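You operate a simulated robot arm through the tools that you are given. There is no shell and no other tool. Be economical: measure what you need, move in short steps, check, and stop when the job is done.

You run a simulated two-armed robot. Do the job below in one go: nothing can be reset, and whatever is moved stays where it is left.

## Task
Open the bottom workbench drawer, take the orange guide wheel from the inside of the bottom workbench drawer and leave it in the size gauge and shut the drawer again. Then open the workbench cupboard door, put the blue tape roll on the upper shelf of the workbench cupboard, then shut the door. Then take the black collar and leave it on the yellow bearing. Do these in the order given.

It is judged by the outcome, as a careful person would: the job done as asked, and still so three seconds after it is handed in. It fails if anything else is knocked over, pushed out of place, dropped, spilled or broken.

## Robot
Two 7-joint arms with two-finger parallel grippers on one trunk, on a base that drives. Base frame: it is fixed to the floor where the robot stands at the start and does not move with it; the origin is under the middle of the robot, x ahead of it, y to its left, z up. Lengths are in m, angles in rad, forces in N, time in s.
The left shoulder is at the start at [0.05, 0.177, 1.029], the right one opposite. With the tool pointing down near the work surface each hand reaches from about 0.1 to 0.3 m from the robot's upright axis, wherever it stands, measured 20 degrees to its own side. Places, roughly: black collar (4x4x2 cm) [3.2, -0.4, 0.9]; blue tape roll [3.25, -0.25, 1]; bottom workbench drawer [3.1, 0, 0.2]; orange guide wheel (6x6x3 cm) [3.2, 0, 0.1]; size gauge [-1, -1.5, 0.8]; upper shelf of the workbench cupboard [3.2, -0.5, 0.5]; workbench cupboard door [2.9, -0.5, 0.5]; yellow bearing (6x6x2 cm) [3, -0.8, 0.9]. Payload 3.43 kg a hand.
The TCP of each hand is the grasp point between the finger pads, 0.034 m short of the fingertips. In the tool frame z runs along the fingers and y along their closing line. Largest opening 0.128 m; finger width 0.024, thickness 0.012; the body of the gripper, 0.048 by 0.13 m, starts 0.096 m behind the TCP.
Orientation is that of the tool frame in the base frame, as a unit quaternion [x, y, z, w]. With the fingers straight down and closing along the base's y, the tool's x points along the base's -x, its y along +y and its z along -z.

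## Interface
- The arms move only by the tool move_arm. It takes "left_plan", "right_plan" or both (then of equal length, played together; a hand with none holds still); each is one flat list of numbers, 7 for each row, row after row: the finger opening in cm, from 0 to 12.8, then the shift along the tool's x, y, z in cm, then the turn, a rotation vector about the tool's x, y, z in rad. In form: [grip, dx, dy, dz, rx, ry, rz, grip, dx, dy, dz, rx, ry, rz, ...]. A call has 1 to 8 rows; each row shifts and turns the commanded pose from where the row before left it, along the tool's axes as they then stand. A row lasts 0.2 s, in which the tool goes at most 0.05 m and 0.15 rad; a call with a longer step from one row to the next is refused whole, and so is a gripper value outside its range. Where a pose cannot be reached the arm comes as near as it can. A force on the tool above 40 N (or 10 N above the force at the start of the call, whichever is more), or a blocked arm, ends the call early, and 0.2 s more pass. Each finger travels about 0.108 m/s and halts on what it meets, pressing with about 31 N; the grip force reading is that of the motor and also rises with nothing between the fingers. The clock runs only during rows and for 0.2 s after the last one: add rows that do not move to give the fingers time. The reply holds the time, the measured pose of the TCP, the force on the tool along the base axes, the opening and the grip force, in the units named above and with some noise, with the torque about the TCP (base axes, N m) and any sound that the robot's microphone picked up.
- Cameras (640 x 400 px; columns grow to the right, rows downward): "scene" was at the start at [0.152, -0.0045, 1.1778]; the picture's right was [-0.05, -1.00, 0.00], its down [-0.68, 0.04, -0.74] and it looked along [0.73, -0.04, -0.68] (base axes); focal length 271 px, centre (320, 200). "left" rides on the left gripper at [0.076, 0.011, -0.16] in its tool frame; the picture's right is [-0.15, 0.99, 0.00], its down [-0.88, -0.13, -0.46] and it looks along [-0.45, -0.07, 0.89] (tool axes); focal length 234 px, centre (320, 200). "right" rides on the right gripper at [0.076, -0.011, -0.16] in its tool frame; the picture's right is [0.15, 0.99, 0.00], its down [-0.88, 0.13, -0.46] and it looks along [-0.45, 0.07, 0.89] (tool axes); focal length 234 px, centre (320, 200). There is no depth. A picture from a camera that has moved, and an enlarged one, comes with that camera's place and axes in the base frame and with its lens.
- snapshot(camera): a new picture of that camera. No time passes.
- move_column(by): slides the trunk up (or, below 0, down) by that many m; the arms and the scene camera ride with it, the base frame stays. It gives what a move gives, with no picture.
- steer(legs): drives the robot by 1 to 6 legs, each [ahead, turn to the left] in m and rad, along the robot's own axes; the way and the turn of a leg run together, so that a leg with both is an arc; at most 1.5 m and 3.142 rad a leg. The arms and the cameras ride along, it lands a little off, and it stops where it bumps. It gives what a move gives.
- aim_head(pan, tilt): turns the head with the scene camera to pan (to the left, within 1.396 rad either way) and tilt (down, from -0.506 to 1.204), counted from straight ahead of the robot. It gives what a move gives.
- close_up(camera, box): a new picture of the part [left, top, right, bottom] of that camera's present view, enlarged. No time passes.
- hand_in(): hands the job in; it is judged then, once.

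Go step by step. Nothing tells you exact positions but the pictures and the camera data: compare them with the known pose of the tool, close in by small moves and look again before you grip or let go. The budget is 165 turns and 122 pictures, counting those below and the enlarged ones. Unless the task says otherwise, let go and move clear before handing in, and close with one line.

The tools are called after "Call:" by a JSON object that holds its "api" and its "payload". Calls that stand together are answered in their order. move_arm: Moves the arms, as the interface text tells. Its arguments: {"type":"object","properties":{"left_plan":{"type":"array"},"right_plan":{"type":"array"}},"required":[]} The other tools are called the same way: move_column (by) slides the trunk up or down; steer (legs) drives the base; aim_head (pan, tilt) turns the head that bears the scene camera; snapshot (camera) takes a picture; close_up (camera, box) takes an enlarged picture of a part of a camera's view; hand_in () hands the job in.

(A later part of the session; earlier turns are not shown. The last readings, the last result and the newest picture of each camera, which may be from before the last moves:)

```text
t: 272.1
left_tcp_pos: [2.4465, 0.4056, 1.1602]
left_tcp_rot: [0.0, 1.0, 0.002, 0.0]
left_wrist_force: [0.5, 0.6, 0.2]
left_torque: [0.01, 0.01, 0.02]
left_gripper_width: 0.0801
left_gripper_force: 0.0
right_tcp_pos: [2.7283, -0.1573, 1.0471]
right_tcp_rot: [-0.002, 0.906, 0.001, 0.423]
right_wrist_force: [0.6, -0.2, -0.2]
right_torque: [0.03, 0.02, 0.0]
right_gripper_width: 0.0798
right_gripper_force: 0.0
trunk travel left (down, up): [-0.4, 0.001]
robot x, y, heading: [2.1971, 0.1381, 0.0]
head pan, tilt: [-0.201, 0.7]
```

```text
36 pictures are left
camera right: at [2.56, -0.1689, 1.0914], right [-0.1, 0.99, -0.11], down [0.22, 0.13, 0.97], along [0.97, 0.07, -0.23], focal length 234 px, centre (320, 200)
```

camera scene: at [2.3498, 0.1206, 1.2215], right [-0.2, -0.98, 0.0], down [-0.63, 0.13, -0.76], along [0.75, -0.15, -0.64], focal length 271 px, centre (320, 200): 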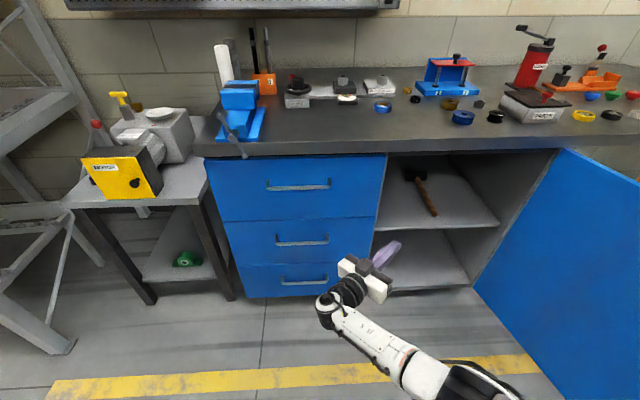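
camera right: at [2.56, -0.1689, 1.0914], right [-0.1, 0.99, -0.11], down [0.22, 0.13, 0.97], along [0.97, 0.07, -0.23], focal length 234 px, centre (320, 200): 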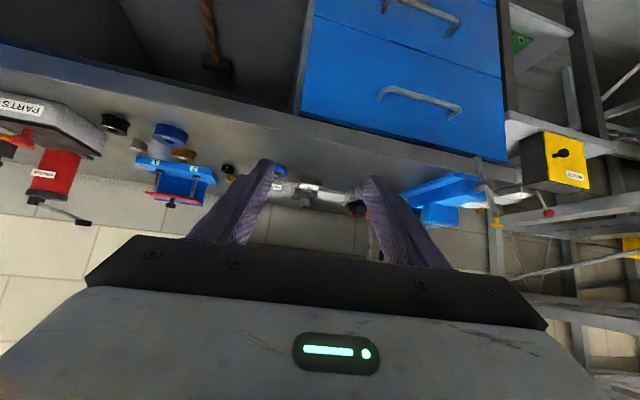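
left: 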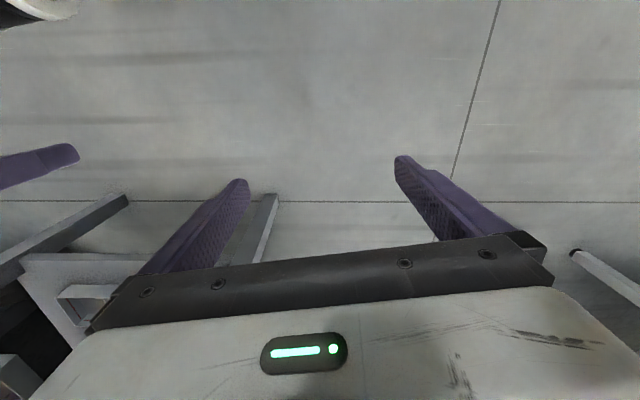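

The roll is ~8 cm right of the hand line. I shift right and drive closer above the counter.

Call:
{"api": "move_arm", "payload": {"right_plan": [8, 0, -4, 0, 0, 0, 0, 8, 0, -4, 0, 0, 0, 0]}}

Call:
{"api": "steer", "payload": {"legs": [[0.25, 0]]}}

Call:
{"api": "snapshot", "payload": {"camera": "right"}}

Call:
{"api": "snapshot", "payload": {"camera": "scene"}}

```text
t: 272.7
left_tcp_pos: [2.4461, 0.4032, 1.1611]
left_tcp_rot: [0.0, 1.0, 0.002, 0.0]
left_wrist_force: [-0.5, 0.2, -0.2]
left_torque: [-0.01, -0.01, -0.02]
left_gripper_width: 0.0799
left_gripper_force: 0.0
right_tcp_pos: [2.7303, -0.2383, 1.0457]
right_tcp_rot: [-0.003, 0.906, 0.002, 0.423]
right_wrist_force: [1.2, 0.0, -0.2]
right_torque: [-0.02, -0.02, 0.01]
right_gripper_width: 0.0801
right_gripper_force: 0.1
trunk travel left (down, up): [-0.4, 0.001]
robot x, y, heading: [2.1984, 0.1399, -0.002]
head pan, tilt: [-0.201, 0.7]
```

```text
t: 274.5
left_tcp_pos: [2.6972, 0.4021, 1.1608]
left_tcp_rot: [0.001, 1.0, 0.002, 0.0]
left_wrist_force: [0.0, 0.2, -1.1]
left_torque: [-0.02, 0.01, -0.02]
left_gripper_width: 0.08
left_gripper_force: 0.1
right_tcp_pos: [2.9795, -0.2386, 1.0455]
right_tcp_rot: [-0.001, 0.906, 0.0, 0.423]
right_wrist_force: [0.6, -0.9, 0.3]
right_torque: [0.0, 0.01, 0.02]
right_gripper_width: 0.0801
right_gripper_force: 0.1
trunk travel left (down, up): [-0.4, 0.001]
robot x, y, heading: [2.452, 0.1393, -0.005]
head pan, tilt: [-0.201, 0.7]
```

```text
35 pictures are left
camera right: at [2.8101, -0.2508, 1.0904], right [-0.1, 0.99, -0.11], down [0.22, 0.13, 0.97], along [0.97, 0.07, -0.23], focal length 234 px, centre (320, 200)
```

right: 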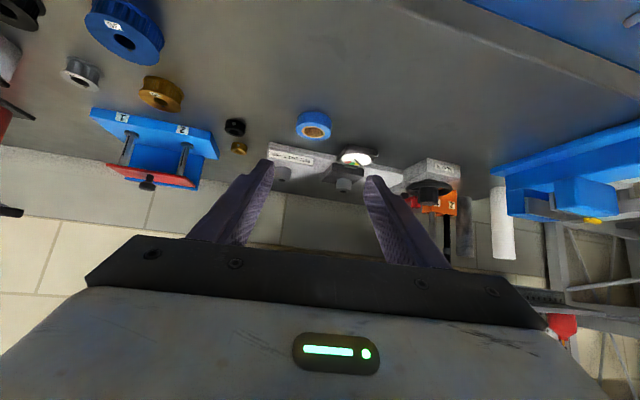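

```text
34 pictures are left
camera scene: at [2.6001, 0.1197, 1.3814], right [-0.2, -0.98, 0.0], down [-0.63, 0.13, -0.76], along [0.75, -0.15, -0.64], focal length 271 px, centre (320, 200)
```

scene: 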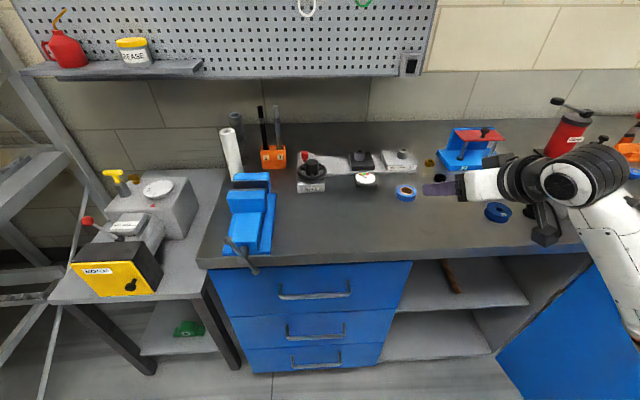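

The roll resolves to ~[3.18, -0.255], counter top ≈0.85. I approach along the tilted line.

Call:
{"api": "move_arm", "payload": {"right_plan": [8.5, -0.27, -0.4, 4, 0, 0, 0, 8.5, -0.27, -0.4, 4, 0, 0, 0, 8.5, -0.27, -0.4, 4, 0, 0, 0, 8.5, -0.27, -0.4, 4, 0, 0, 0]}}

Call:
{"api": "snapshot", "payload": {"camera": "right"}}

```text
t: 275.5
left_tcp_pos: [2.6948, 0.4028, 1.1599]
left_tcp_rot: [0.001, 1.0, 0.001, 0.0]
left_wrist_force: [0.3, -0.3, 0.3]
left_torque: [-0.02, 0.01, -0.03]
left_gripper_width: 0.0798
left_gripper_force: 0.0
right_tcp_pos: [3.1086, -0.256, 0.9495]
right_tcp_rot: [-0.001, 0.906, 0.0, 0.422]
right_wrist_force: [-0.1, 0.1, 0.1]
right_torque: [0.02, 0.0, 0.0]
right_gripper_width: 0.085
right_gripper_force: 0.1
trunk travel left (down, up): [-0.4, 0.001]
robot x, y, heading: [2.4475, 0.1357, -0.005]
head pan, tilt: [-0.201, 0.7]
```

```text
33 pictures are left
camera right: at [2.9389, -0.2671, 0.9947], right [-0.1, 0.99, -0.11], down [0.22, 0.13, 0.97], along [0.97, 0.07, -0.23], focal length 234 px, centre (320, 200)
```

right: 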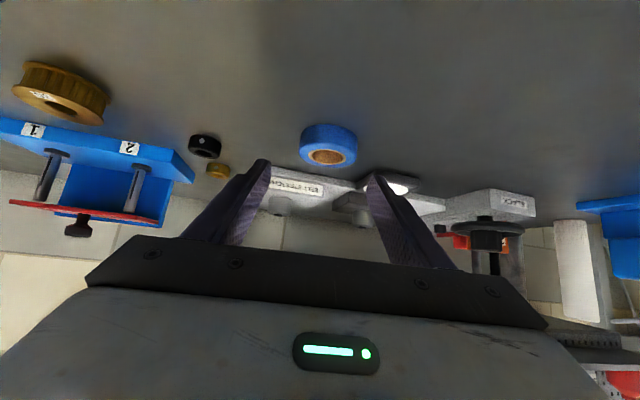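

Call:
{"api": "move_arm", "payload": {"right_plan": [8, 0.4, 0.3, 2.3, 0, 0, 0, 8, 0.4, 0.3, 2.3, 0, 0, 0]}}

Call:
{"api": "snapshot", "payload": {"camera": "right"}}

Call:
{"api": "close_up", "payload": {"camera": "scene", "box": [340, 130, 500, 230]}}

```text
t: 276.1
left_tcp_pos: [2.6962, 0.4027, 1.1609]
left_tcp_rot: [0.0, 1.0, 0.002, 0.0]
left_wrist_force: [0.8, 0.3, 0.2]
left_torque: [0.0, 0.04, 0.01]
left_gripper_width: 0.0799
left_gripper_force: 0.0
right_tcp_pos: [3.1388, -0.2494, 0.915]
right_tcp_rot: [-0.001, 0.906, 0.0, 0.422]
right_wrist_force: [-0.7, 0.3, 1.0]
right_torque: [0.0, -0.04, -0.01]
right_gripper_width: 0.0802
right_gripper_force: 0.1
trunk travel left (down, up): [-0.4, 0.001]
robot x, y, heading: [2.4525, 0.1335, -0.01]
head pan, tilt: [-0.201, 0.7]
```

```text
32 pictures are left
camera right: at [2.9689, -0.2605, 0.9596], right [-0.1, 0.99, -0.11], down [0.22, 0.13, 0.97], along [0.97, 0.07, -0.23], focal length 234 px, centre (320, 200)
```

right: 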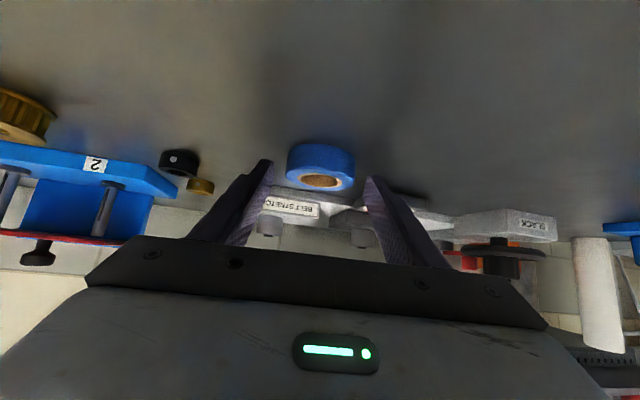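

```text
4.00 times, centred on (420, 180) of scene
camera zoom: at [2.5996, 0.1198, 1.3815], right [-0.2, -0.98, 0.0], down [-0.63, 0.13, -0.76], along [0.75, -0.15, -0.64], focal length 1084 px, centre (-80, 280)
```

zoom: 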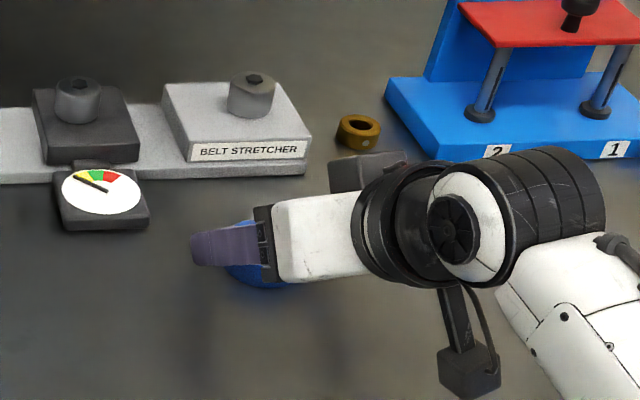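

The roll is right between the fingertips. A final 1.5 cm, then close.

Call:
{"api": "move_arm", "payload": {"right_plan": [8, 0.4, 0, 1.5, 0, 0, 0]}}

Call:
{"api": "move_arm", "payload": {"right_plan": [6, 0, 0, 0, 0, 0, 0, 4.5, 0, 0, 0, 0, 0, 0, 4.5, 0, 0, 0, 0, 0, 0]}}

Call:
{"api": "snapshot", "payload": {"camera": "right"}}

```text
t: 276.5
left_tcp_pos: [2.6918, 0.4035, 1.1615]
left_tcp_rot: [0.001, 1.0, 0.001, 0.002]
left_wrist_force: [0.1, -0.2, 0.8]
left_torque: [0.04, 0.0, 0.01]
left_gripper_width: 0.08
left_gripper_force: 0.1
right_tcp_pos: [3.1467, -0.2497, 0.9108]
right_tcp_rot: [0.0, 0.903, -0.001, 0.429]
right_wrist_force: [-15.0, -1.9, 19.4]
right_torque: [0.51, 0.01, 0.34]
right_gripper_width: 0.079
right_gripper_force: 0.1
trunk travel left (down, up): [-0.4, 0.001]
robot x, y, heading: [2.4501, 0.1307, -0.009]
head pan, tilt: [-0.201, 0.7]
```

```text
t: 277.3
left_tcp_pos: [2.6927, 0.4053, 1.1612]
left_tcp_rot: [0.001, 1.0, 0.0, 0.002]
left_wrist_force: [0.3, -0.2, -0.6]
left_torque: [0.01, 0.02, 0.01]
left_gripper_width: 0.0798
left_gripper_force: 0.0
right_tcp_pos: [3.1476, -0.2455, 0.9109]
right_tcp_rot: [-0.003, 0.903, 0.002, 0.43]
right_wrist_force: [-2.0, 3.3, 24.8]
right_torque: [0.37, -0.4, -0.1]
right_gripper_width: 0.0566
right_gripper_force: 30.9
trunk travel left (down, up): [-0.4, 0.001]
robot x, y, heading: [2.4467, 0.1364, -0.005]
head pan, tilt: [-0.201, 0.7]
```

```text
30 pictures are left
camera right: at [2.9779, -0.258, 0.9531], right [-0.1, 0.99, -0.11], down [0.2, 0.13, 0.97], along [0.97, 0.07, -0.21], focal length 234 px, centre (320, 200)
```

right: 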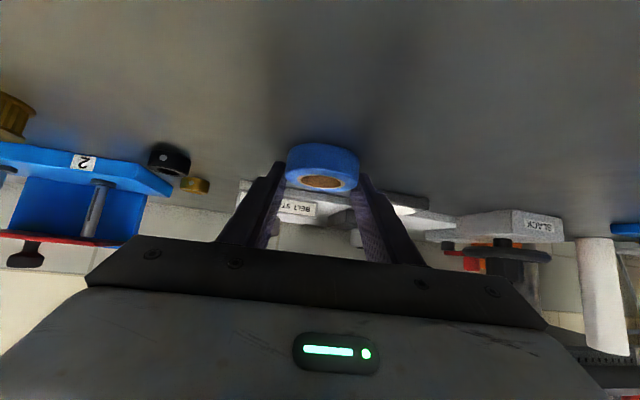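

Gripped (5.7 cm), counter top ≈0.88. I lift, back away from the counter, and lower toward the cupboard opening.

Call:
{"api": "move_arm", "payload": {"right_plan": [4, -3, 0, -2.6, 0, 0, 0, 4, -3, 0, -2.6, 0, 0, 0]}}

Call:
{"api": "steer", "payload": {"legs": [[-0.38, 0]]}}

Call:
{"api": "move_column", "payload": {"by": -0.22}}

Call:
{"api": "snapshot", "payload": {"camera": "scene"}}

```text
t: 277.9
left_tcp_pos: [2.6955, 0.4039, 1.1599]
left_tcp_rot: [0.001, 1.0, 0.002, 0.0]
left_wrist_force: [-0.2, 0.5, 0.5]
left_torque: [-0.04, 0.03, -0.02]
left_gripper_width: 0.08
left_gripper_force: 0.1
right_tcp_pos: [3.1454, -0.2497, 0.978]
right_tcp_rot: [-0.001, 0.908, 0.0, 0.42]
right_wrist_force: [-0.5, -0.1, -1.6]
right_torque: [0.02, 0.0, 0.0]
right_gripper_width: 0.0562
right_gripper_force: 30.6
trunk travel left (down, up): [-0.4, 0.001]
robot x, y, heading: [2.4465, 0.1386, -0.002]
head pan, tilt: [-0.201, 0.7]
```

```text
t: 280.4
left_tcp_pos: [2.3119, 0.4043, 1.1613]
left_tcp_rot: [-0.002, 1.0, 0.002, 0.0]
left_wrist_force: [0.1, 0.6, 0.0]
left_torque: [-0.03, 0.0, 0.02]
left_gripper_width: 0.0797
left_gripper_force: 0.1
right_tcp_pos: [2.765, -0.2445, 0.9811]
right_tcp_rot: [-0.004, 0.906, 0.002, 0.424]
right_wrist_force: [-0.2, -0.6, -0.8]
right_torque: [0.02, 0.0, -0.01]
right_gripper_width: 0.0565
right_gripper_force: 30.9
trunk travel left (down, up): [-0.4, 0.001]
robot x, y, heading: [2.0642, 0.1394, 0.0]
head pan, tilt: [-0.201, 0.7]
```

```text
t: 282.7
left_tcp_pos: [2.3128, 0.4045, 0.9403]
left_tcp_rot: [-0.002, 1.0, 0.002, 0.0]
left_wrist_force: [-0.2, 0.0, 0.1]
left_torque: [-0.01, -0.03, 0.0]
left_gripper_width: 0.0799
left_gripper_force: 0.2
right_tcp_pos: [2.767, -0.2446, 0.7614]
right_tcp_rot: [-0.003, 0.906, 0.002, 0.423]
right_wrist_force: [0.2, -0.2, -0.3]
right_torque: [0.0, 0.01, 0.01]
right_gripper_width: 0.0566
right_gripper_force: 31.2
trunk travel left (down, up): [-0.18, 0.221]
robot x, y, heading: [2.0641, 0.1373, -0.001]
head pan, tilt: [-0.201, 0.7]
```

```text
29 pictures are left
camera scene: at [2.2178, 0.1207, 1.1615], right [-0.2, -0.98, 0.0], down [-0.63, 0.13, -0.76], along [0.75, -0.15, -0.64], focal length 271 px, centre (320, 200)
```

scene: 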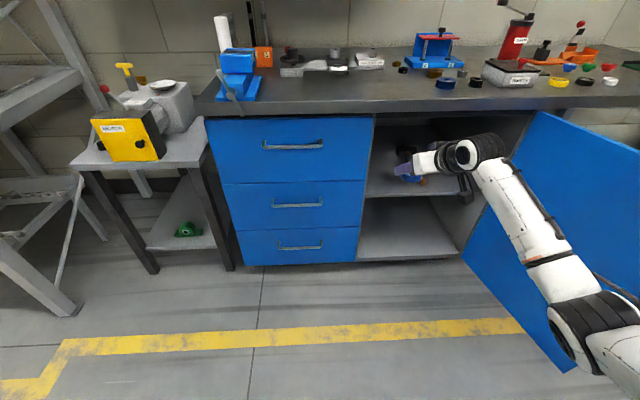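

The arm is clear of the door. I sidestep ~9 cm right (turn, short advance, turn back) so the roll lines up with the free left part of the shelf.

Call:
{"api": "steer", "payload": {"legs": [[0, -0.45], [0.19, 0], [0, 0.45]]}}

Call:
{"api": "move_arm", "payload": {"right_plan": [4, 3.2, 0, 2.7, 0, 0, 0, 4, 3.2, 0, 2.7, 0, 0, 0, 4, 3.2, 0, 2.7, 0, 0, 0]}}

Call:
{"api": "snapshot", "payload": {"camera": "right"}}

Call:
{"api": "snapshot", "payload": {"camera": "scene"}}

```text
t: 286.9
left_tcp_pos: [2.4841, 0.3209, 0.9407]
left_tcp_rot: [0.001, 1.0, 0.001, 0.0]
left_wrist_force: [0.4, 0.0, 0.4]
left_torque: [-0.02, -0.01, -0.02]
left_gripper_width: 0.0797
left_gripper_force: 0.0
right_tcp_pos: [2.9345, -0.3312, 0.7618]
right_tcp_rot: [-0.002, 0.906, 0.001, 0.423]
right_wrist_force: [0.2, 0.8, 0.8]
right_torque: [-0.04, 0.0, 0.0]
right_gripper_width: 0.0563
right_gripper_force: 31.3
trunk travel left (down, up): [-0.18, 0.221]
robot x, y, heading: [2.2349, 0.0541, -0.003]
head pan, tilt: [-0.201, 0.7]
```

```text
t: 287.7
left_tcp_pos: [2.4846, 0.3196, 0.9402]
left_tcp_rot: [0.001, 1.0, 0.002, 0.0]
left_wrist_force: [0.3, -0.7, 0.9]
left_torque: [-0.01, 0.02, 0.03]
left_gripper_width: 0.0801
left_gripper_force: 0.0
right_tcp_pos: [2.9341, -0.3333, 0.6365]
right_tcp_rot: [-0.002, 0.906, 0.001, 0.423]
right_wrist_force: [0.4, 0.3, -0.4]
right_torque: [-0.01, 0.01, 0.01]
right_gripper_width: 0.0563
right_gripper_force: 31.4
trunk travel left (down, up): [-0.18, 0.221]
robot x, y, heading: [2.2365, 0.0559, -0.004]
head pan, tilt: [-0.201, 0.7]
```

```text
28 pictures are left
camera right: at [2.7648, -0.3431, 0.6813], right [-0.1, 0.99, -0.11], down [0.21, 0.13, 0.97], along [0.97, 0.07, -0.23], focal length 234 px, centre (320, 200)
```

right: 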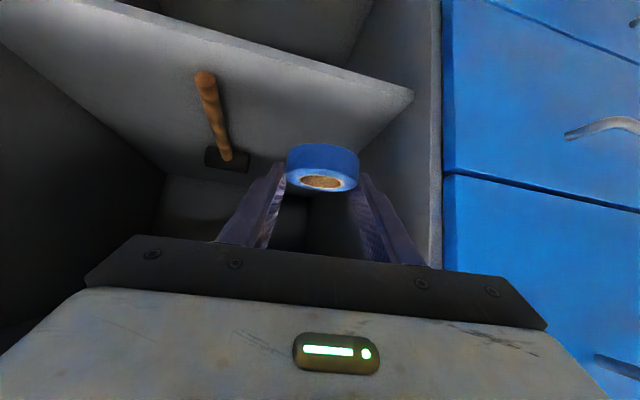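

```text
27 pictures are left
camera scene: at [2.388, 0.0368, 1.1615], right [-0.2, -0.98, 0.0], down [-0.63, 0.13, -0.76], along [0.75, -0.16, -0.64], focal length 271 px, centre (320, 200)
```

scene: 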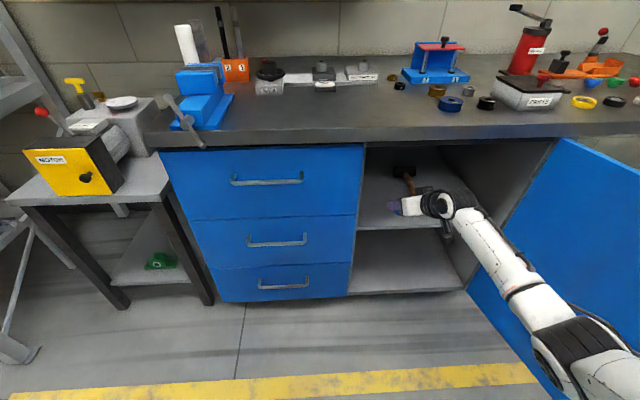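

Clear path: mallet to the right, free shelf floor ahead. I drive 13 cm in, then lower.

Call:
{"api": "steer", "payload": {"legs": [[0.13, 0]]}}

Call:
{"api": "move_arm", "payload": {"right_plan": [4, 2.3, 0, 1.9, 0, 0, 0, 4, 2.3, 0, 1.9, 0, 0, 0]}}

Call:
{"api": "snapshot", "payload": {"camera": "right"}}

Call:
{"api": "snapshot", "payload": {"camera": "scene"}}

```text
t: 288.9
left_tcp_pos: [2.6135, 0.3193, 0.9401]
left_tcp_rot: [0.0, 1.0, 0.001, 0.001]
left_wrist_force: [-0.3, 0.9, -0.7]
left_torque: [0.02, 0.01, 0.01]
left_gripper_width: 0.0801
left_gripper_force: 0.1
right_tcp_pos: [3.0642, -0.3312, 0.6365]
right_tcp_rot: [-0.002, 0.906, 0.001, 0.422]
right_wrist_force: [0.1, -0.3, -1.3]
right_torque: [-0.03, 0.01, -0.02]
right_gripper_width: 0.0565
right_gripper_force: 31.4
trunk travel left (down, up): [-0.18, 0.221]
robot x, y, heading: [2.3664, 0.0572, -0.003]
head pan, tilt: [-0.201, 0.7]
```

```text
t: 289.5
left_tcp_pos: [2.6135, 0.3201, 0.9403]
left_tcp_rot: [-0.001, 1.0, 0.003, 0.0]
left_wrist_force: [0.5, -0.1, -0.4]
left_torque: [-0.01, 0.05, -0.01]
left_gripper_width: 0.0799
left_gripper_force: 0.1
right_tcp_pos: [3.0638, -0.3332, 0.5763]
right_tcp_rot: [-0.001, 0.906, 0.0, 0.424]
right_wrist_force: [0.2, 0.2, -0.4]
right_torque: [0.01, 0.0, -0.01]
right_gripper_width: 0.0565
right_gripper_force: 31.0
trunk travel left (down, up): [-0.18, 0.221]
robot x, y, heading: [2.3653, 0.0512, -0.004]
head pan, tilt: [-0.201, 0.7]
```

```text
26 pictures are left
camera right: at [2.8938, -0.3443, 0.6215], right [-0.1, 0.99, -0.11], down [0.22, 0.13, 0.97], along [0.97, 0.07, -0.23], focal length 234 px, centre (320, 200)
```

right: 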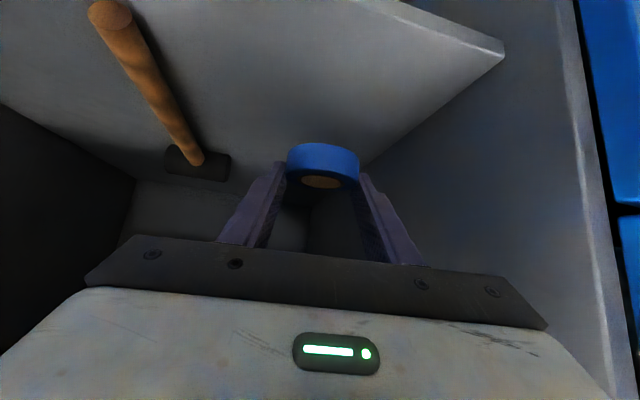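

```text
25 pictures are left
camera scene: at [2.5174, 0.0365, 1.1615], right [-0.2, -0.98, 0.0], down [-0.63, 0.13, -0.76], along [0.75, -0.15, -0.64], focal length 271 px, centre (320, 200)
```

scene: 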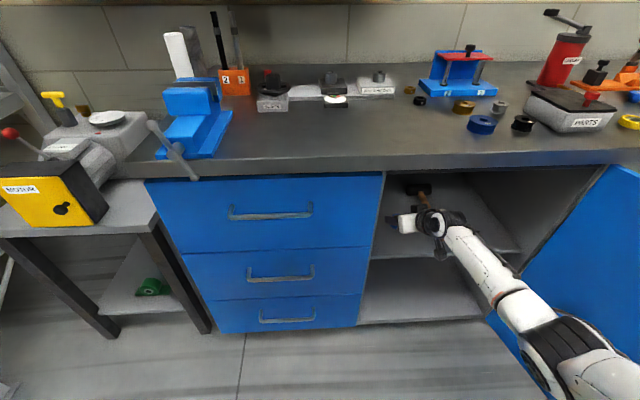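

The shelf top triangulates to z≈0.476, front edge x≈3.01. I lower the last ~7 cm.

Call:
{"api": "move_arm", "payload": {"right_plan": [4, 2.0, 0, 1.7, 0, 0, 0, 4, 2.0, 0, 1.7, 0, 0, 0, 4, 0.8, 0, 0.65, 0, 0, 0]}}

Call:
{"api": "snapshot", "payload": {"camera": "right"}}

```text
t: 290.3
left_tcp_pos: [2.6136, 0.32, 0.9404]
left_tcp_rot: [0.0, 1.0, 0.002, 0.001]
left_wrist_force: [0.4, 0.2, -0.1]
left_torque: [0.02, 0.01, 0.02]
left_gripper_width: 0.0799
left_gripper_force: 0.2
right_tcp_pos: [3.0643, -0.3322, 0.5127]
right_tcp_rot: [-0.002, 0.906, 0.001, 0.423]
right_wrist_force: [-0.9, 0.0, -0.2]
right_torque: [0.02, 0.02, 0.03]
right_gripper_width: 0.0564
right_gripper_force: 31.0
trunk travel left (down, up): [-0.18, 0.221]
robot x, y, heading: [2.3628, 0.051, 0.002]
head pan, tilt: [-0.201, 0.7]
```

```text
24 pictures are left
camera right: at [2.8937, -0.3438, 0.5587], right [-0.1, 0.99, -0.11], down [0.22, 0.13, 0.97], along [0.97, 0.07, -0.23], focal length 234 px, centre (320, 200)
```

right: 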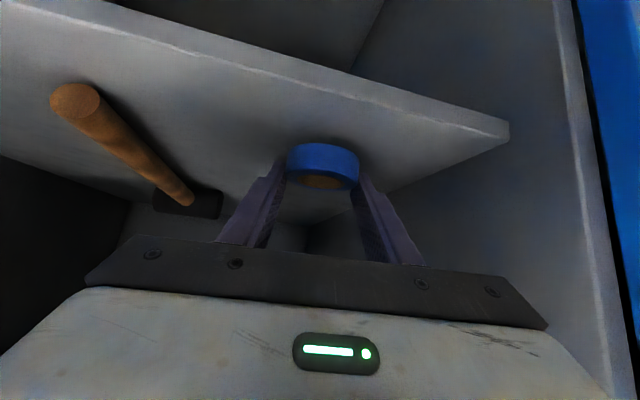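

Almost touching. I lower in 5 mm steps until there is contact.

Call:
{"api": "move_arm", "payload": {"right_plan": [4, 0.4, 0, 0.32, 0, 0, 0, 4, 0.3, 0, 0.25, 0, 0, 0]}}

```text
t: 290.9
left_tcp_pos: [2.6126, 0.3201, 0.941]
left_tcp_rot: [0.001, 1.0, 0.001, 0.001]
left_wrist_force: [-0.2, 0.7, 0.4]
left_torque: [0.03, -0.03, -0.01]
left_gripper_width: 0.0801
left_gripper_force: 0.1
right_tcp_pos: [3.0648, -0.3329, 0.5061]
right_tcp_rot: [-0.001, 0.906, 0.0, 0.424]
right_wrist_force: [-1.0, 0.1, 2.3]
right_torque: [0.06, -0.08, 0.02]
right_gripper_width: 0.0563
right_gripper_force: 31.1
trunk travel left (down, up): [-0.18, 0.221]
robot x, y, heading: [2.3654, 0.0511, -0.004]
head pan, tilt: [-0.201, 0.7]
```

Contact. I release, lift a little and back out along the finger direction.

Call:
{"api": "move_arm", "payload": {"right_plan": [5.5, 0.1, 0, 0.1, 0, 0, 0, 7, 0, 0, 0, 0, 0, 0, 8, 0, 0, 0, 0, 0, 0, 8, -1, 0, -3, 0, 0, 0, 8, -1, 0, -3, 0, 0, 0, 8, -1, 0, -3, 0, 0, 0]}}

Call:
{"api": "steer", "payload": {"legs": [[-0.25, 0]]}}

Call:
{"api": "snapshot", "payload": {"camera": "right"}}

Call:
{"api": "snapshot", "payload": {"camera": "scene"}}

```text
t: 292.3
left_tcp_pos: [2.6138, 0.3209, 0.9405]
left_tcp_rot: [0.001, 1.0, 0.002, 0.0]
left_wrist_force: [-0.6, 0.8, 0.0]
left_torque: [-0.01, 0.03, 0.03]
left_gripper_width: 0.0796
left_gripper_force: 0.0
right_tcp_pos: [3.0141, -0.3316, 0.5852]
right_tcp_rot: [-0.001, 0.907, 0.001, 0.422]
right_wrist_force: [0.1, 0.0, 0.4]
right_torque: [-0.02, -0.01, -0.02]
right_gripper_width: 0.0798
right_gripper_force: 0.1
trunk travel left (down, up): [-0.18, 0.221]
robot x, y, heading: [2.365, 0.052, -0.001]
head pan, tilt: [-0.201, 0.7]
```

```text
t: 294.2
left_tcp_pos: [2.3597, 0.3201, 0.9414]
left_tcp_rot: [0.0, 1.0, 0.002, -0.001]
left_wrist_force: [0.9, 0.0, 0.1]
left_torque: [-0.03, 0.03, -0.01]
left_gripper_width: 0.0802
left_gripper_force: 0.1
right_tcp_pos: [2.7618, -0.3316, 0.5856]
right_tcp_rot: [-0.002, 0.906, 0.001, 0.423]
right_wrist_force: [0.0, 0.6, -1.1]
right_torque: [0.01, -0.03, -0.02]
right_gripper_width: 0.08
right_gripper_force: 0.1
trunk travel left (down, up): [-0.18, 0.221]
robot x, y, heading: [2.1136, 0.0568, -0.002]
head pan, tilt: [-0.201, 0.7]
```

```text
23 pictures are left
camera right: at [2.5921, -0.3425, 0.6302], right [-0.1, 0.99, -0.11], down [0.22, 0.13, 0.97], along [0.97, 0.07, -0.23], focal length 234 px, centre (320, 200)
```

right: 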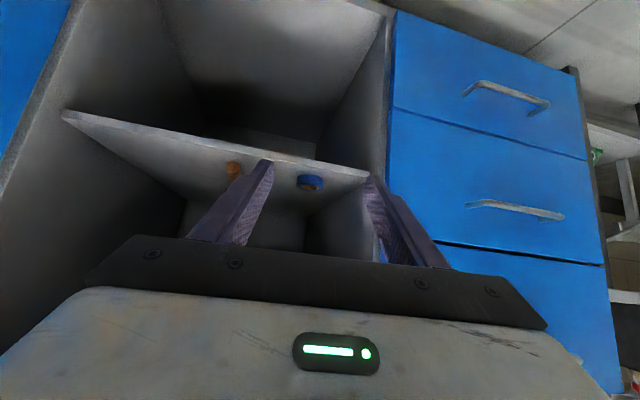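

```text
22 pictures are left
camera scene: at [2.2648, 0.0373, 1.1615], right [-0.2, -0.98, 0.0], down [-0.63, 0.13, -0.77], along [0.75, -0.15, -0.64], focal length 271 px, centre (320, 200)
```

scene: 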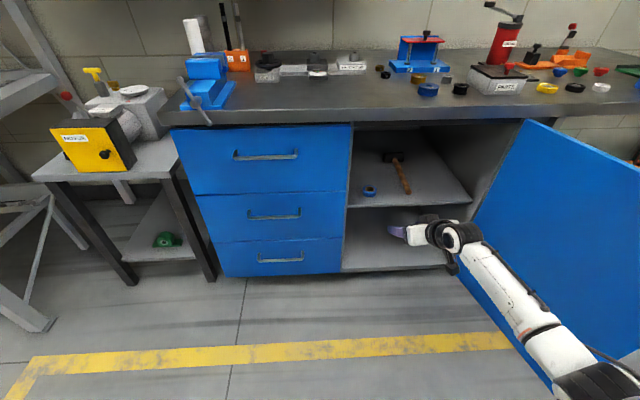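

The roll sits on the upper shelf. To shut the door I'll swing the hand around its free edge from the outside: retract and raise the hand, then turn right.

Call:
{"api": "move_column", "payload": {"by": 0.12}}

Call:
{"api": "move_arm", "payload": {"right_plan": [0, 2.5, 1.5, -3.0, 0, 0, 0, 0, 2.5, 1.5, -3.0, 0, 0, 0, 0, 2.5, 1.5, -3.0, 0, 0, 0, 0, 2.5, 1.5, -3.0, 0, 0, 0]}}

Call:
{"api": "steer", "payload": {"legs": [[0, -1.25]]}}

Call:
{"api": "aim_head", "payload": {"pan": 0.1, "tilt": 0.85}}

Call:
{"api": "snapshot", "payload": {"camera": "scene"}}

```text
t: 295.7
left_tcp_pos: [2.3609, 0.3206, 1.0597]
left_tcp_rot: [0.0, 1.0, 0.001, 0.0]
left_wrist_force: [-0.5, 0.0, -0.4]
left_torque: [0.0, 0.01, -0.03]
left_gripper_width: 0.0801
left_gripper_force: 0.1
right_tcp_pos: [2.7621, -0.3302, 0.7052]
right_tcp_rot: [-0.002, 0.906, 0.001, 0.423]
right_wrist_force: [-0.7, -0.3, 0.1]
right_torque: [0.01, 0.0, 0.0]
right_gripper_width: 0.0801
right_gripper_force: 0.0
trunk travel left (down, up): [-0.3, 0.101]
robot x, y, heading: [2.1104, 0.0531, -0.002]
head pan, tilt: [-0.201, 0.7]
```

```text
t: 296.7
left_tcp_pos: [2.3609, 0.3219, 1.0601]
left_tcp_rot: [0.0, 1.0, 0.003, 0.001]
left_wrist_force: [0.5, -0.5, 0.5]
left_torque: [0.0, -0.03, -0.04]
left_gripper_width: 0.0801
left_gripper_force: 0.0
right_tcp_pos: [2.6042, -0.2708, 0.7061]
right_tcp_rot: [-0.002, 0.906, 0.001, 0.423]
right_wrist_force: [0.0, -0.2, -0.1]
right_torque: [0.0, -0.01, 0.01]
right_gripper_width: 0.0
right_gripper_force: 31.5
trunk travel left (down, up): [-0.3, 0.101]
robot x, y, heading: [2.1122, 0.0536, -0.002]
head pan, tilt: [-0.201, 0.7]
```

```text
t: 300.2
left_tcp_pos: [2.4419, -0.0993, 1.0606]
left_tcp_rot: [0.588, 0.809, 0.001, 0.001]
left_wrist_force: [-0.6, 0.4, -0.4]
left_torque: [0.02, 0.02, -0.01]
left_gripper_width: 0.0797
left_gripper_force: 0.1
right_tcp_pos: [1.9541, -0.5147, 0.7056]
right_tcp_rot: [0.531, 0.734, -0.248, 0.342]
right_wrist_force: [0.2, -0.3, -0.4]
right_torque: [-0.01, -0.02, -0.01]
right_gripper_width: 0.0
right_gripper_force: 30.8
trunk travel left (down, up): [-0.3, 0.101]
robot x, y, heading: [2.1166, 0.0521, -1.262]
head pan, tilt: [-0.201, 0.7]
```

```text
t: 301.0
left_tcp_pos: [2.4423, -0.1002, 1.0604]
left_tcp_rot: [0.588, 0.809, 0.001, 0.001]
left_wrist_force: [0.3, -0.1, -0.3]
left_torque: [0.02, 0.0, 0.01]
left_gripper_width: 0.08
left_gripper_force: 0.0
right_tcp_pos: [1.9543, -0.5152, 0.7047]
right_tcp_rot: [0.532, 0.734, -0.248, 0.342]
right_wrist_force: [-0.1, -0.5, -1.4]
right_torque: [0.03, 0.02, 0.02]
right_gripper_width: 0.0001
right_gripper_force: 30.9
trunk travel left (down, up): [-0.3, 0.101]
robot x, y, heading: [2.1103, 0.0534, -1.261]
head pan, tilt: [0.099, 0.85]
```

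```text
21 pictures are left
camera scene: at [2.1644, -0.0838, 1.2693], right [-0.92, -0.4, 0.0], down [-0.3, 0.69, -0.66], along [0.26, -0.61, -0.75], focal length 271 px, centre (320, 200)
```

scene: 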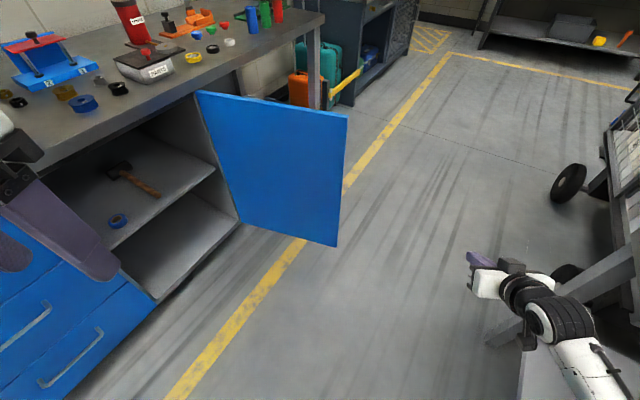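

The door edge is at ~[2.37, -0.77]. I advance 0.21 m, then stretch the hand forward past the door's outer side.

Call:
{"api": "steer", "payload": {"legs": [[0.21, 0]]}}

Call:
{"api": "move_arm", "payload": {"right_plan": [0, -2.57, 0.5, 3.06, 0, 0, 0, 0, -2.57, 0.5, 3.06, 0, 0, 0, 0, -2.57, 0.5, 3.06, 0, 0, 0, 0, -2.57, 0.5, 3.06, 0, 0, 0, 0, -2.57, 0.5, 3.06, 0, 0, 0, 0, -2.57, 0.5, 3.06, 0, 0, 0, 0, -2.57, 0.5, 3.06, 0, 0, 0]}}

Call:
{"api": "snapshot", "payload": {"camera": "scene"}}

```text
t: 302.6
left_tcp_pos: [2.5077, -0.3018, 1.0606]
left_tcp_rot: [0.588, 0.809, 0.002, 0.001]
left_wrist_force: [0.7, -0.1, -0.2]
left_torque: [0.04, 0.01, 0.01]
left_gripper_width: 0.0798
left_gripper_force: 0.1
right_tcp_pos: [2.0194, -0.7162, 0.7058]
right_tcp_rot: [0.532, 0.734, -0.248, 0.342]
right_wrist_force: [-0.2, -0.9, 0.4]
right_torque: [-0.01, -0.01, 0.0]
right_gripper_width: 0.0001
right_gripper_force: 31.2
trunk travel left (down, up): [-0.3, 0.101]
robot x, y, heading: [2.1772, -0.1462, -1.264]
head pan, tilt: [0.099, 0.85]
```

```text
t: 304.2
left_tcp_pos: [2.5074, -0.3005, 1.0594]
left_tcp_rot: [0.589, 0.808, 0.001, 0.001]
left_wrist_force: [-0.1, -0.4, -0.1]
left_torque: [-0.03, -0.01, 0.0]
left_gripper_width: 0.0799
left_gripper_force: 0.1
right_tcp_pos: [2.1389, -0.9692, 0.7044]
right_tcp_rot: [0.531, 0.735, -0.248, 0.341]
right_wrist_force: [-0.8, -0.1, -0.3]
right_torque: [-0.12, -0.02, 0.0]
right_gripper_width: 0.0002
right_gripper_force: 31.1
trunk travel left (down, up): [-0.3, 0.101]
robot x, y, heading: [2.1795, -0.1461, -1.262]
head pan, tilt: [0.099, 0.85]
```

```text
20 pictures are left
camera scene: at [2.2296, -0.2848, 1.2691], right [-0.92, -0.4, 0.0], down [-0.3, 0.69, -0.66], along [0.26, -0.61, -0.75], focal length 271 px, centre (320, 200)
```

scene: 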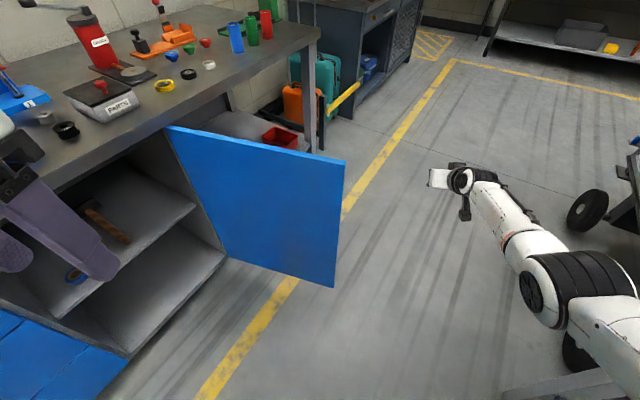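

The hand is past the edge on the outer side. I turn left to sweep the door shut.

Call:
{"api": "steer", "payload": {"legs": [[0, 0.75]]}}

Call:
{"api": "aim_head", "payload": {"pan": 0.0, "tilt": 0.8}}

Call:
{"api": "snapshot", "payload": {"camera": "scene"}}

```text
t: 305.9
left_tcp_pos: [2.5414, -0.1556, 1.0603]
left_tcp_rot: [0.409, 0.913, 0.002, 0.0]
left_wrist_force: [0.6, 0.0, 0.0]
left_torque: [0.01, 0.01, 0.02]
left_gripper_width: 0.0803
left_gripper_force: 0.0
right_tcp_pos: [2.4519, -0.9315, 0.7035]
right_tcp_rot: [0.379, 0.825, -0.183, 0.377]
right_wrist_force: [-1.0, -0.2, -0.6]
right_torque: [0.01, -0.01, -0.01]
right_gripper_width: 0.0
right_gripper_force: 31.0
trunk travel left (down, up): [-0.3, 0.101]
robot x, y, heading: [2.1792, -0.1463, -0.847]
head pan, tilt: [0.099, 0.85]
stopped in leg 1: the robot was blocked; the commanded pose is now the measured one
```

```text
t: 306.6
left_tcp_pos: [2.5418, -0.1551, 1.0604]
left_tcp_rot: [0.408, 0.913, 0.003, 0.001]
left_wrist_force: [-0.1, -0.7, 0.6]
left_torque: [0.0, -0.02, -0.05]
left_gripper_width: 0.0801
left_gripper_force: 0.0
right_tcp_pos: [2.4513, -0.9324, 0.7036]
right_tcp_rot: [0.378, 0.825, -0.184, 0.378]
right_wrist_force: [0.2, 0.2, -0.4]
right_torque: [-0.03, 0.0, -0.02]
right_gripper_width: 0.0002
right_gripper_force: 31.4
trunk travel left (down, up): [-0.3, 0.101]
robot x, y, heading: [2.1776, -0.1448, -0.845]
head pan, tilt: [0.0, 0.799]
```

```text
19 pictures are left
camera scene: at [2.2763, -0.2593, 1.2732], right [-0.75, -0.66, 0.0], down [-0.48, 0.54, -0.7], along [0.46, -0.52, -0.72], focal length 271 px, centre (320, 200)
```

scene: 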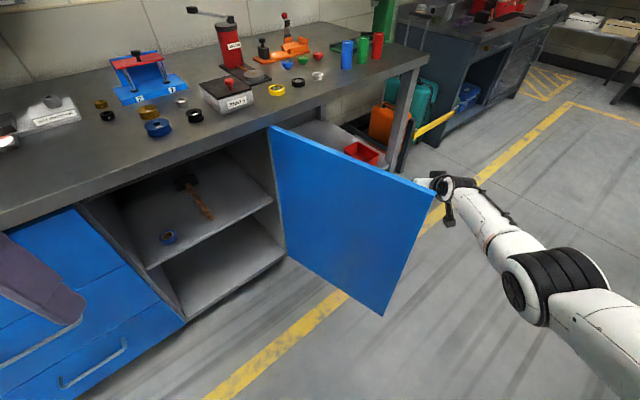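

The wrist bears edge-on against the door. I combine backing up with shifting the hand left so it pulls the door's outer face toward closing.

Call:
{"api": "steer", "payload": {"legs": [[-0.07, 0]]}}

Call:
{"api": "move_arm", "payload": {"right_plan": [0, 0, 3, 0, 0, 0, 0, 0, 0, 3, 0, 0, 0, 0, 0, 0, 2, 0, 0, 0, 0]}}

Call:
{"api": "steer", "payload": {"legs": [[-0.07, 0]]}}

Call:
{"api": "snapshot", "payload": {"camera": "scene"}}

```text
t: 307.6
left_tcp_pos: [2.4949, -0.1012, 1.0597]
left_tcp_rot: [0.408, 0.913, 0.002, 0.001]
left_wrist_force: [-0.9, 0.9, 0.4]
left_torque: [-0.05, -0.02, -0.04]
left_gripper_width: 0.0797
left_gripper_force: 0.0
right_tcp_pos: [2.4056, -0.8784, 0.7052]
right_tcp_rot: [0.378, 0.825, -0.183, 0.379]
right_wrist_force: [-1.4, 0.0, 0.1]
right_torque: [0.01, -0.02, -0.02]
right_gripper_width: 0.0
right_gripper_force: 30.5
trunk travel left (down, up): [-0.3, 0.101]
robot x, y, heading: [2.1301, -0.0976, -0.841]
head pan, tilt: [0.0, 0.799]
```

```text
t: 308.4
left_tcp_pos: [2.4949, -0.1015, 1.0596]
left_tcp_rot: [0.408, 0.913, 0.002, 0.0]
left_wrist_force: [0.0, 0.8, -0.3]
left_torque: [0.0, 0.01, 0.02]
left_gripper_width: 0.0802
left_gripper_force: 0.1
right_tcp_pos: [2.4662, -0.8259, 0.7025]
right_tcp_rot: [0.378, 0.825, -0.183, 0.378]
right_wrist_force: [-0.4, -0.5, 0.0]
right_torque: [0.01, 0.01, -0.03]
right_gripper_width: 0.0
right_gripper_force: 31.7
trunk travel left (down, up): [-0.3, 0.101]
robot x, y, heading: [2.1296, -0.0933, -0.841]
head pan, tilt: [0.0, 0.799]
```

```text
t: 309.4
left_tcp_pos: [2.4484, -0.049, 1.0602]
left_tcp_rot: [0.409, 0.912, 0.002, 0.002]
left_wrist_force: [0.5, 0.7, -0.3]
left_torque: [-0.06, 0.0, 0.01]
left_gripper_width: 0.0798
left_gripper_force: 0.1
right_tcp_pos: [2.42, -0.7741, 0.7032]
right_tcp_rot: [0.378, 0.825, -0.183, 0.378]
right_wrist_force: [-0.6, -0.1, -0.4]
right_torque: [0.02, 0.0, -0.01]
right_gripper_width: 0.0001
right_gripper_force: 31.5
trunk travel left (down, up): [-0.3, 0.101]
robot x, y, heading: [2.0824, -0.0415, -0.848]
head pan, tilt: [0.0, 0.799]
```

```text
18 pictures are left
camera scene: at [2.183, -0.1543, 1.2734], right [-0.75, -0.66, 0.0], down [-0.48, 0.54, -0.7], along [0.46, -0.52, -0.72], focal length 271 px, centre (320, 200)
```

scene: 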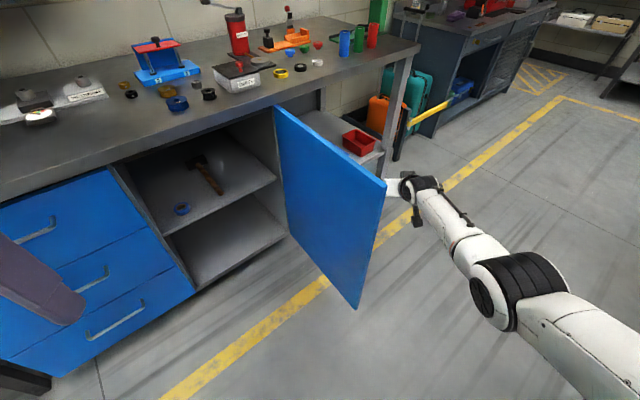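

The door is now below 80°; turning left should push it shut.

Call:
{"api": "steer", "payload": {"legs": [[0, 0.75]]}}

Call:
{"api": "aim_head", "payload": {"pan": -0.2, "tilt": 0.75}}

Call:
{"api": "snapshot", "payload": {"camera": "scene"}}

```text
t: 311.8
left_tcp_pos: [2.3553, 0.2018, 1.0605]
left_tcp_rot: [0.044, 0.999, 0.002, 0.0]
left_wrist_force: [-0.1, 0.5, -0.8]
left_torque: [0.0, -0.01, 0.0]
left_gripper_width: 0.0801
left_gripper_force: 0.1
right_tcp_pos: [2.83, -0.3476, 0.7027]
right_tcp_rot: [0.049, 0.906, -0.032, 0.418]
right_wrist_force: [0.8, 0.2, 0.3]
right_torque: [-0.01, -0.01, 0.0]
right_gripper_width: 0.0001
right_gripper_force: 31.0
trunk travel left (down, up): [-0.3, 0.101]
robot x, y, heading: [2.0838, -0.0397, -0.094]
head pan, tilt: [0.0, 0.799]
```

```text
t: 312.5
left_tcp_pos: [2.3556, 0.2016, 1.0595]
left_tcp_rot: [0.045, 0.999, 0.003, 0.0]
left_wrist_force: [0.2, -0.9, 0.1]
left_torque: [0.01, 0.01, -0.01]
left_gripper_width: 0.0797
left_gripper_force: 0.1
right_tcp_pos: [2.8292, -0.3486, 0.7033]
right_tcp_rot: [0.05, 0.906, -0.032, 0.419]
right_wrist_force: [-0.1, 0.6, -0.2]
right_torque: [-0.03, -0.03, -0.03]
right_gripper_width: 0.0
right_gripper_force: 31.0
trunk travel left (down, up): [-0.3, 0.101]
robot x, y, heading: [2.0812, -0.042, -0.096]
head pan, tilt: [-0.201, 0.75]
```

```text
17 pictures are left
camera scene: at [2.2325, -0.0725, 1.2772], right [-0.29, -0.96, 0.0], down [-0.65, 0.2, -0.73], along [0.7, -0.21, -0.68], focal length 271 px, centre (320, 200)
```

scene: 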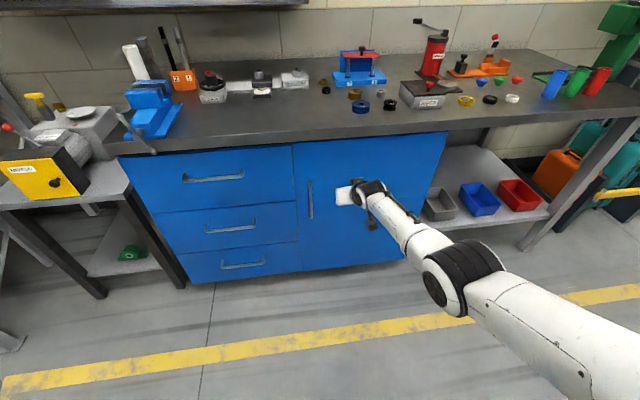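

Nearly shut. I drive forward to press it home.

Call:
{"api": "steer", "payload": {"legs": [[0.16, 0]]}}

Call:
{"api": "close_up", "payload": {"camera": "scene", "box": [240, 110, 480, 260]}}

```text
t: 313.7
left_tcp_pos: [2.4485, 0.1907, 1.0594]
left_tcp_rot: [0.046, 0.999, 0.002, -0.001]
left_wrist_force: [0.4, -0.6, 0.8]
left_torque: [0.0, -0.02, -0.02]
left_gripper_width: 0.0802
left_gripper_force: 0.0
right_tcp_pos: [2.9121, -0.3552, 0.689]
right_tcp_rot: [0.052, 0.914, -0.03, 0.401]
right_wrist_force: [-7.0, 0.7, 2.6]
right_torque: [0.0, 0.02, -0.01]
right_gripper_width: 0.0
right_gripper_force: 30.9
trunk travel left (down, up): [-0.3, 0.101]
robot x, y, heading: [2.1757, -0.0501, -0.095]
head pan, tilt: [-0.201, 0.75]
stopped in leg 1: the force on the tool passed its limit (the readings are from after the stop); the commanded pose is now the measured one
```

```text
2.67 times, centred on (360, 185) of scene
camera zoom: at [2.3244, -0.0817, 1.277], right [-0.29, -0.96, 0.0], down [-0.65, 0.2, -0.73], along [0.7, -0.21, -0.68], focal length 723 px, centre (213, 240)
```

zoom: 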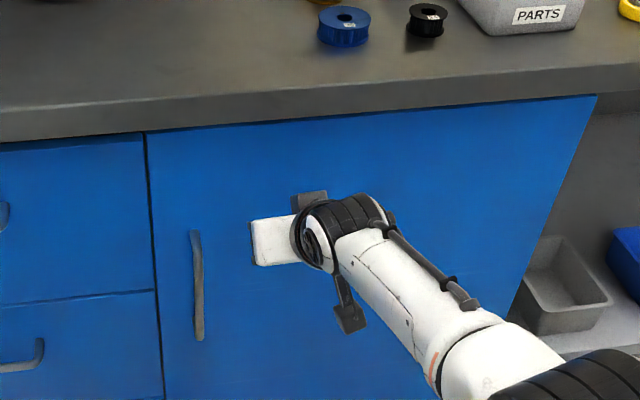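

The door is shut flush. Last part: the collar. I back off, raise the hand above the counter and face straight.

Call:
{"api": "steer", "payload": {"legs": [[-0.15, 0], [0, 0.09]]}}

Call:
{"api": "move_column", "payload": {"by": 0.1}}

Call:
{"api": "move_arm", "payload": {"right_plan": [6, -3, 0, -2.8, 0, 0, 0, 6, -3, 0, -2.8, 0, 0, 0, 6, -3, 0, -2.8, 0, 0, 0, 6, -3, 0, -2.8, 0, 0, 0, 6, -3, 0, -2.8, 0, 0, 0, 6, -3, 0, -2.8, 0, 0, 0]}}

Call:
{"api": "snapshot", "payload": {"camera": "scene"}}

```text
t: 315.6
left_tcp_pos: [2.2791, 0.2278, 1.0604]
left_tcp_rot: [0.002, 1.0, 0.002, -0.001]
left_wrist_force: [0.1, -0.2, 0.4]
left_torque: [-0.05, -0.02, 0.0]
left_gripper_width: 0.0801
left_gripper_force: 0.0
right_tcp_pos: [2.7874, -0.2734, 0.6895]
right_tcp_rot: [0.012, 0.916, -0.014, 0.401]
right_wrist_force: [-0.6, 0.2, 0.3]
right_torque: [0.01, 0.04, -0.02]
right_gripper_width: 0.0
right_gripper_force: 30.8
trunk travel left (down, up): [-0.3, 0.101]
robot x, y, heading: [2.0289, -0.0329, -0.012]
head pan, tilt: [-0.201, 0.75]
```

```text
t: 316.9
left_tcp_pos: [2.2775, 0.2277, 1.1602]
left_tcp_rot: [0.002, 1.0, 0.002, -0.001]
left_wrist_force: [0.1, 0.0, -0.1]
left_torque: [-0.01, -0.01, -0.02]
left_gripper_width: 0.0801
left_gripper_force: 0.0
right_tcp_pos: [2.7869, -0.2739, 0.7889]
right_tcp_rot: [0.011, 0.916, -0.012, 0.401]
right_wrist_force: [-0.8, -0.5, -0.5]
right_torque: [-0.01, 0.0, 0.02]
right_gripper_width: 0.0
right_gripper_force: 31.2
trunk travel left (down, up): [-0.4, 0.001]
robot x, y, heading: [2.0273, -0.0347, -0.007]
head pan, tilt: [-0.201, 0.75]
```

```text
t: 318.3
left_tcp_pos: [2.2791, 0.2295, 1.1605]
left_tcp_rot: [0.002, 1.0, 0.002, -0.001]
left_wrist_force: [0.3, -0.8, -0.4]
left_torque: [-0.03, 0.01, 0.0]
left_gripper_width: 0.0799
left_gripper_force: 0.0
right_tcp_pos: [2.7862, -0.2702, 1.0353]
right_tcp_rot: [0.012, 0.916, -0.013, 0.401]
right_wrist_force: [0.2, -0.2, 0.2]
right_torque: [-0.04, -0.01, -0.01]
right_gripper_width: 0.06
right_gripper_force: 0.0
trunk travel left (down, up): [-0.4, 0.001]
robot x, y, heading: [2.028, -0.0335, -0.006]
head pan, tilt: [-0.201, 0.75]
```

```text
15 pictures are left
camera scene: at [2.1782, -0.0538, 1.3773], right [-0.21, -0.98, 0.0], down [-0.67, 0.14, -0.73], along [0.72, -0.15, -0.68], focal length 271 px, centre (320, 200)
```

scene: 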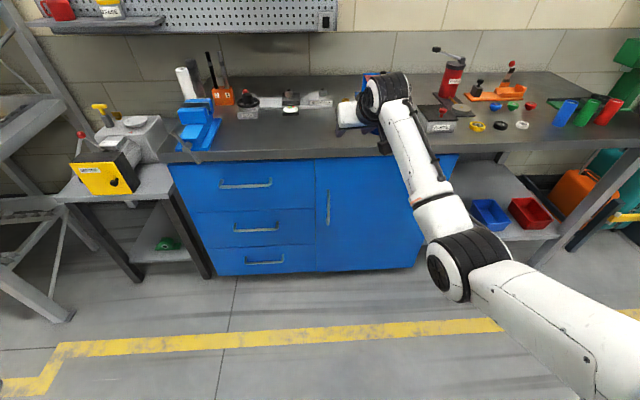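

Call:
{"api": "steer", "payload": {"legs": [[0, -0.45], [0.24, 0], [0, 0.45]]}}

Call:
{"api": "snapshot", "payload": {"camera": "right"}}

```text
t: 322.7
left_tcp_pos: [2.4901, 0.1247, 1.1615]
left_tcp_rot: [0.0, 1.0, 0.002, -0.001]
left_wrist_force: [-1.2, -0.8, -0.1]
left_torque: [0.0, 0.04, -0.01]
left_gripper_width: 0.0803
left_gripper_force: 0.1
right_tcp_pos: [3.0025, -0.3723, 1.0352]
right_tcp_rot: [0.01, 0.916, -0.012, 0.402]
right_wrist_force: [0.6, 0.0, -0.5]
right_torque: [-0.06, 0.02, 0.02]
right_gripper_width: 0.06
right_gripper_force: 0.2
trunk travel left (down, up): [-0.4, 0.001]
robot x, y, heading: [2.2428, -0.1405, -0.009]
head pan, tilt: [-0.201, 0.75]
```

```text
14 pictures are left
camera right: at [2.834, -0.3777, 1.0881], right [-0.07, 0.99, -0.12], down [0.26, 0.14, 0.95], along [0.96, 0.04, -0.27], focal length 234 px, centre (320, 200)
```

right: 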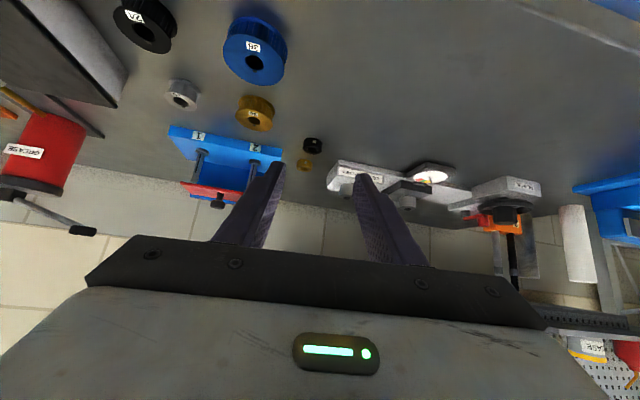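

The black collar is at ~[3.197, -0.386]. I approach along the tilted line to a point 6 cm short.

Call:
{"api": "move_arm", "payload": {"right_plan": [6, -0.65, -0.2, 3.6, 0, 0, 0, 6, -0.65, -0.2, 3.6, 0, 0, 0, 6, -0.65, -0.2, 3.6, 0, 0, 0, 6, -0.65, -0.2, 3.6, 0, 0, 0]}}

Call:
{"api": "snapshot", "payload": {"camera": "right"}}

```text
t: 323.7
left_tcp_pos: [2.4915, 0.1241, 1.1606]
left_tcp_rot: [-0.001, 1.0, 0.003, -0.001]
left_wrist_force: [-0.1, -0.3, 0.2]
left_torque: [-0.01, -0.02, 0.0]
left_gripper_width: 0.0801
left_gripper_force: 0.1
right_tcp_pos: [3.0704, -0.3788, 0.9897]
right_tcp_rot: [0.009, 0.915, -0.012, 0.403]
right_wrist_force: [-0.2, -0.3, 0.6]
right_torque: [-0.02, 0.03, -0.03]
right_gripper_width: 0.0599
right_gripper_force: 0.0
right hand out of reach, approached as far as the arm can: row 3, 4
trunk travel left (down, up): [-0.4, 0.001]
robot x, y, heading: [2.2415, -0.1423, -0.001]
head pan, tilt: [-0.201, 0.75]
```

```text
13 pictures are left
camera right: at [2.9025, -0.3848, 1.0432], right [-0.07, 0.99, -0.12], down [0.26, 0.14, 0.96], along [0.96, 0.04, -0.27], focal length 234 px, centre (320, 200)
```

right: 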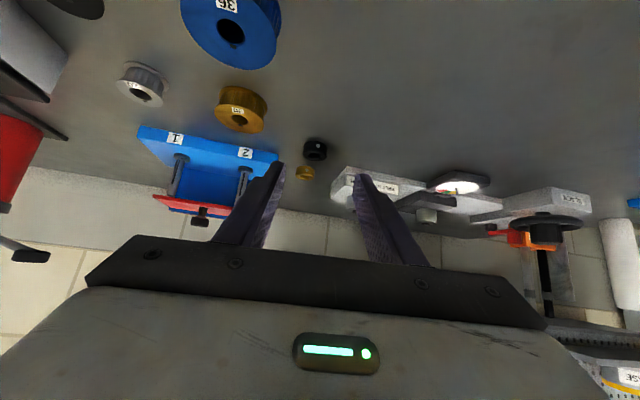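

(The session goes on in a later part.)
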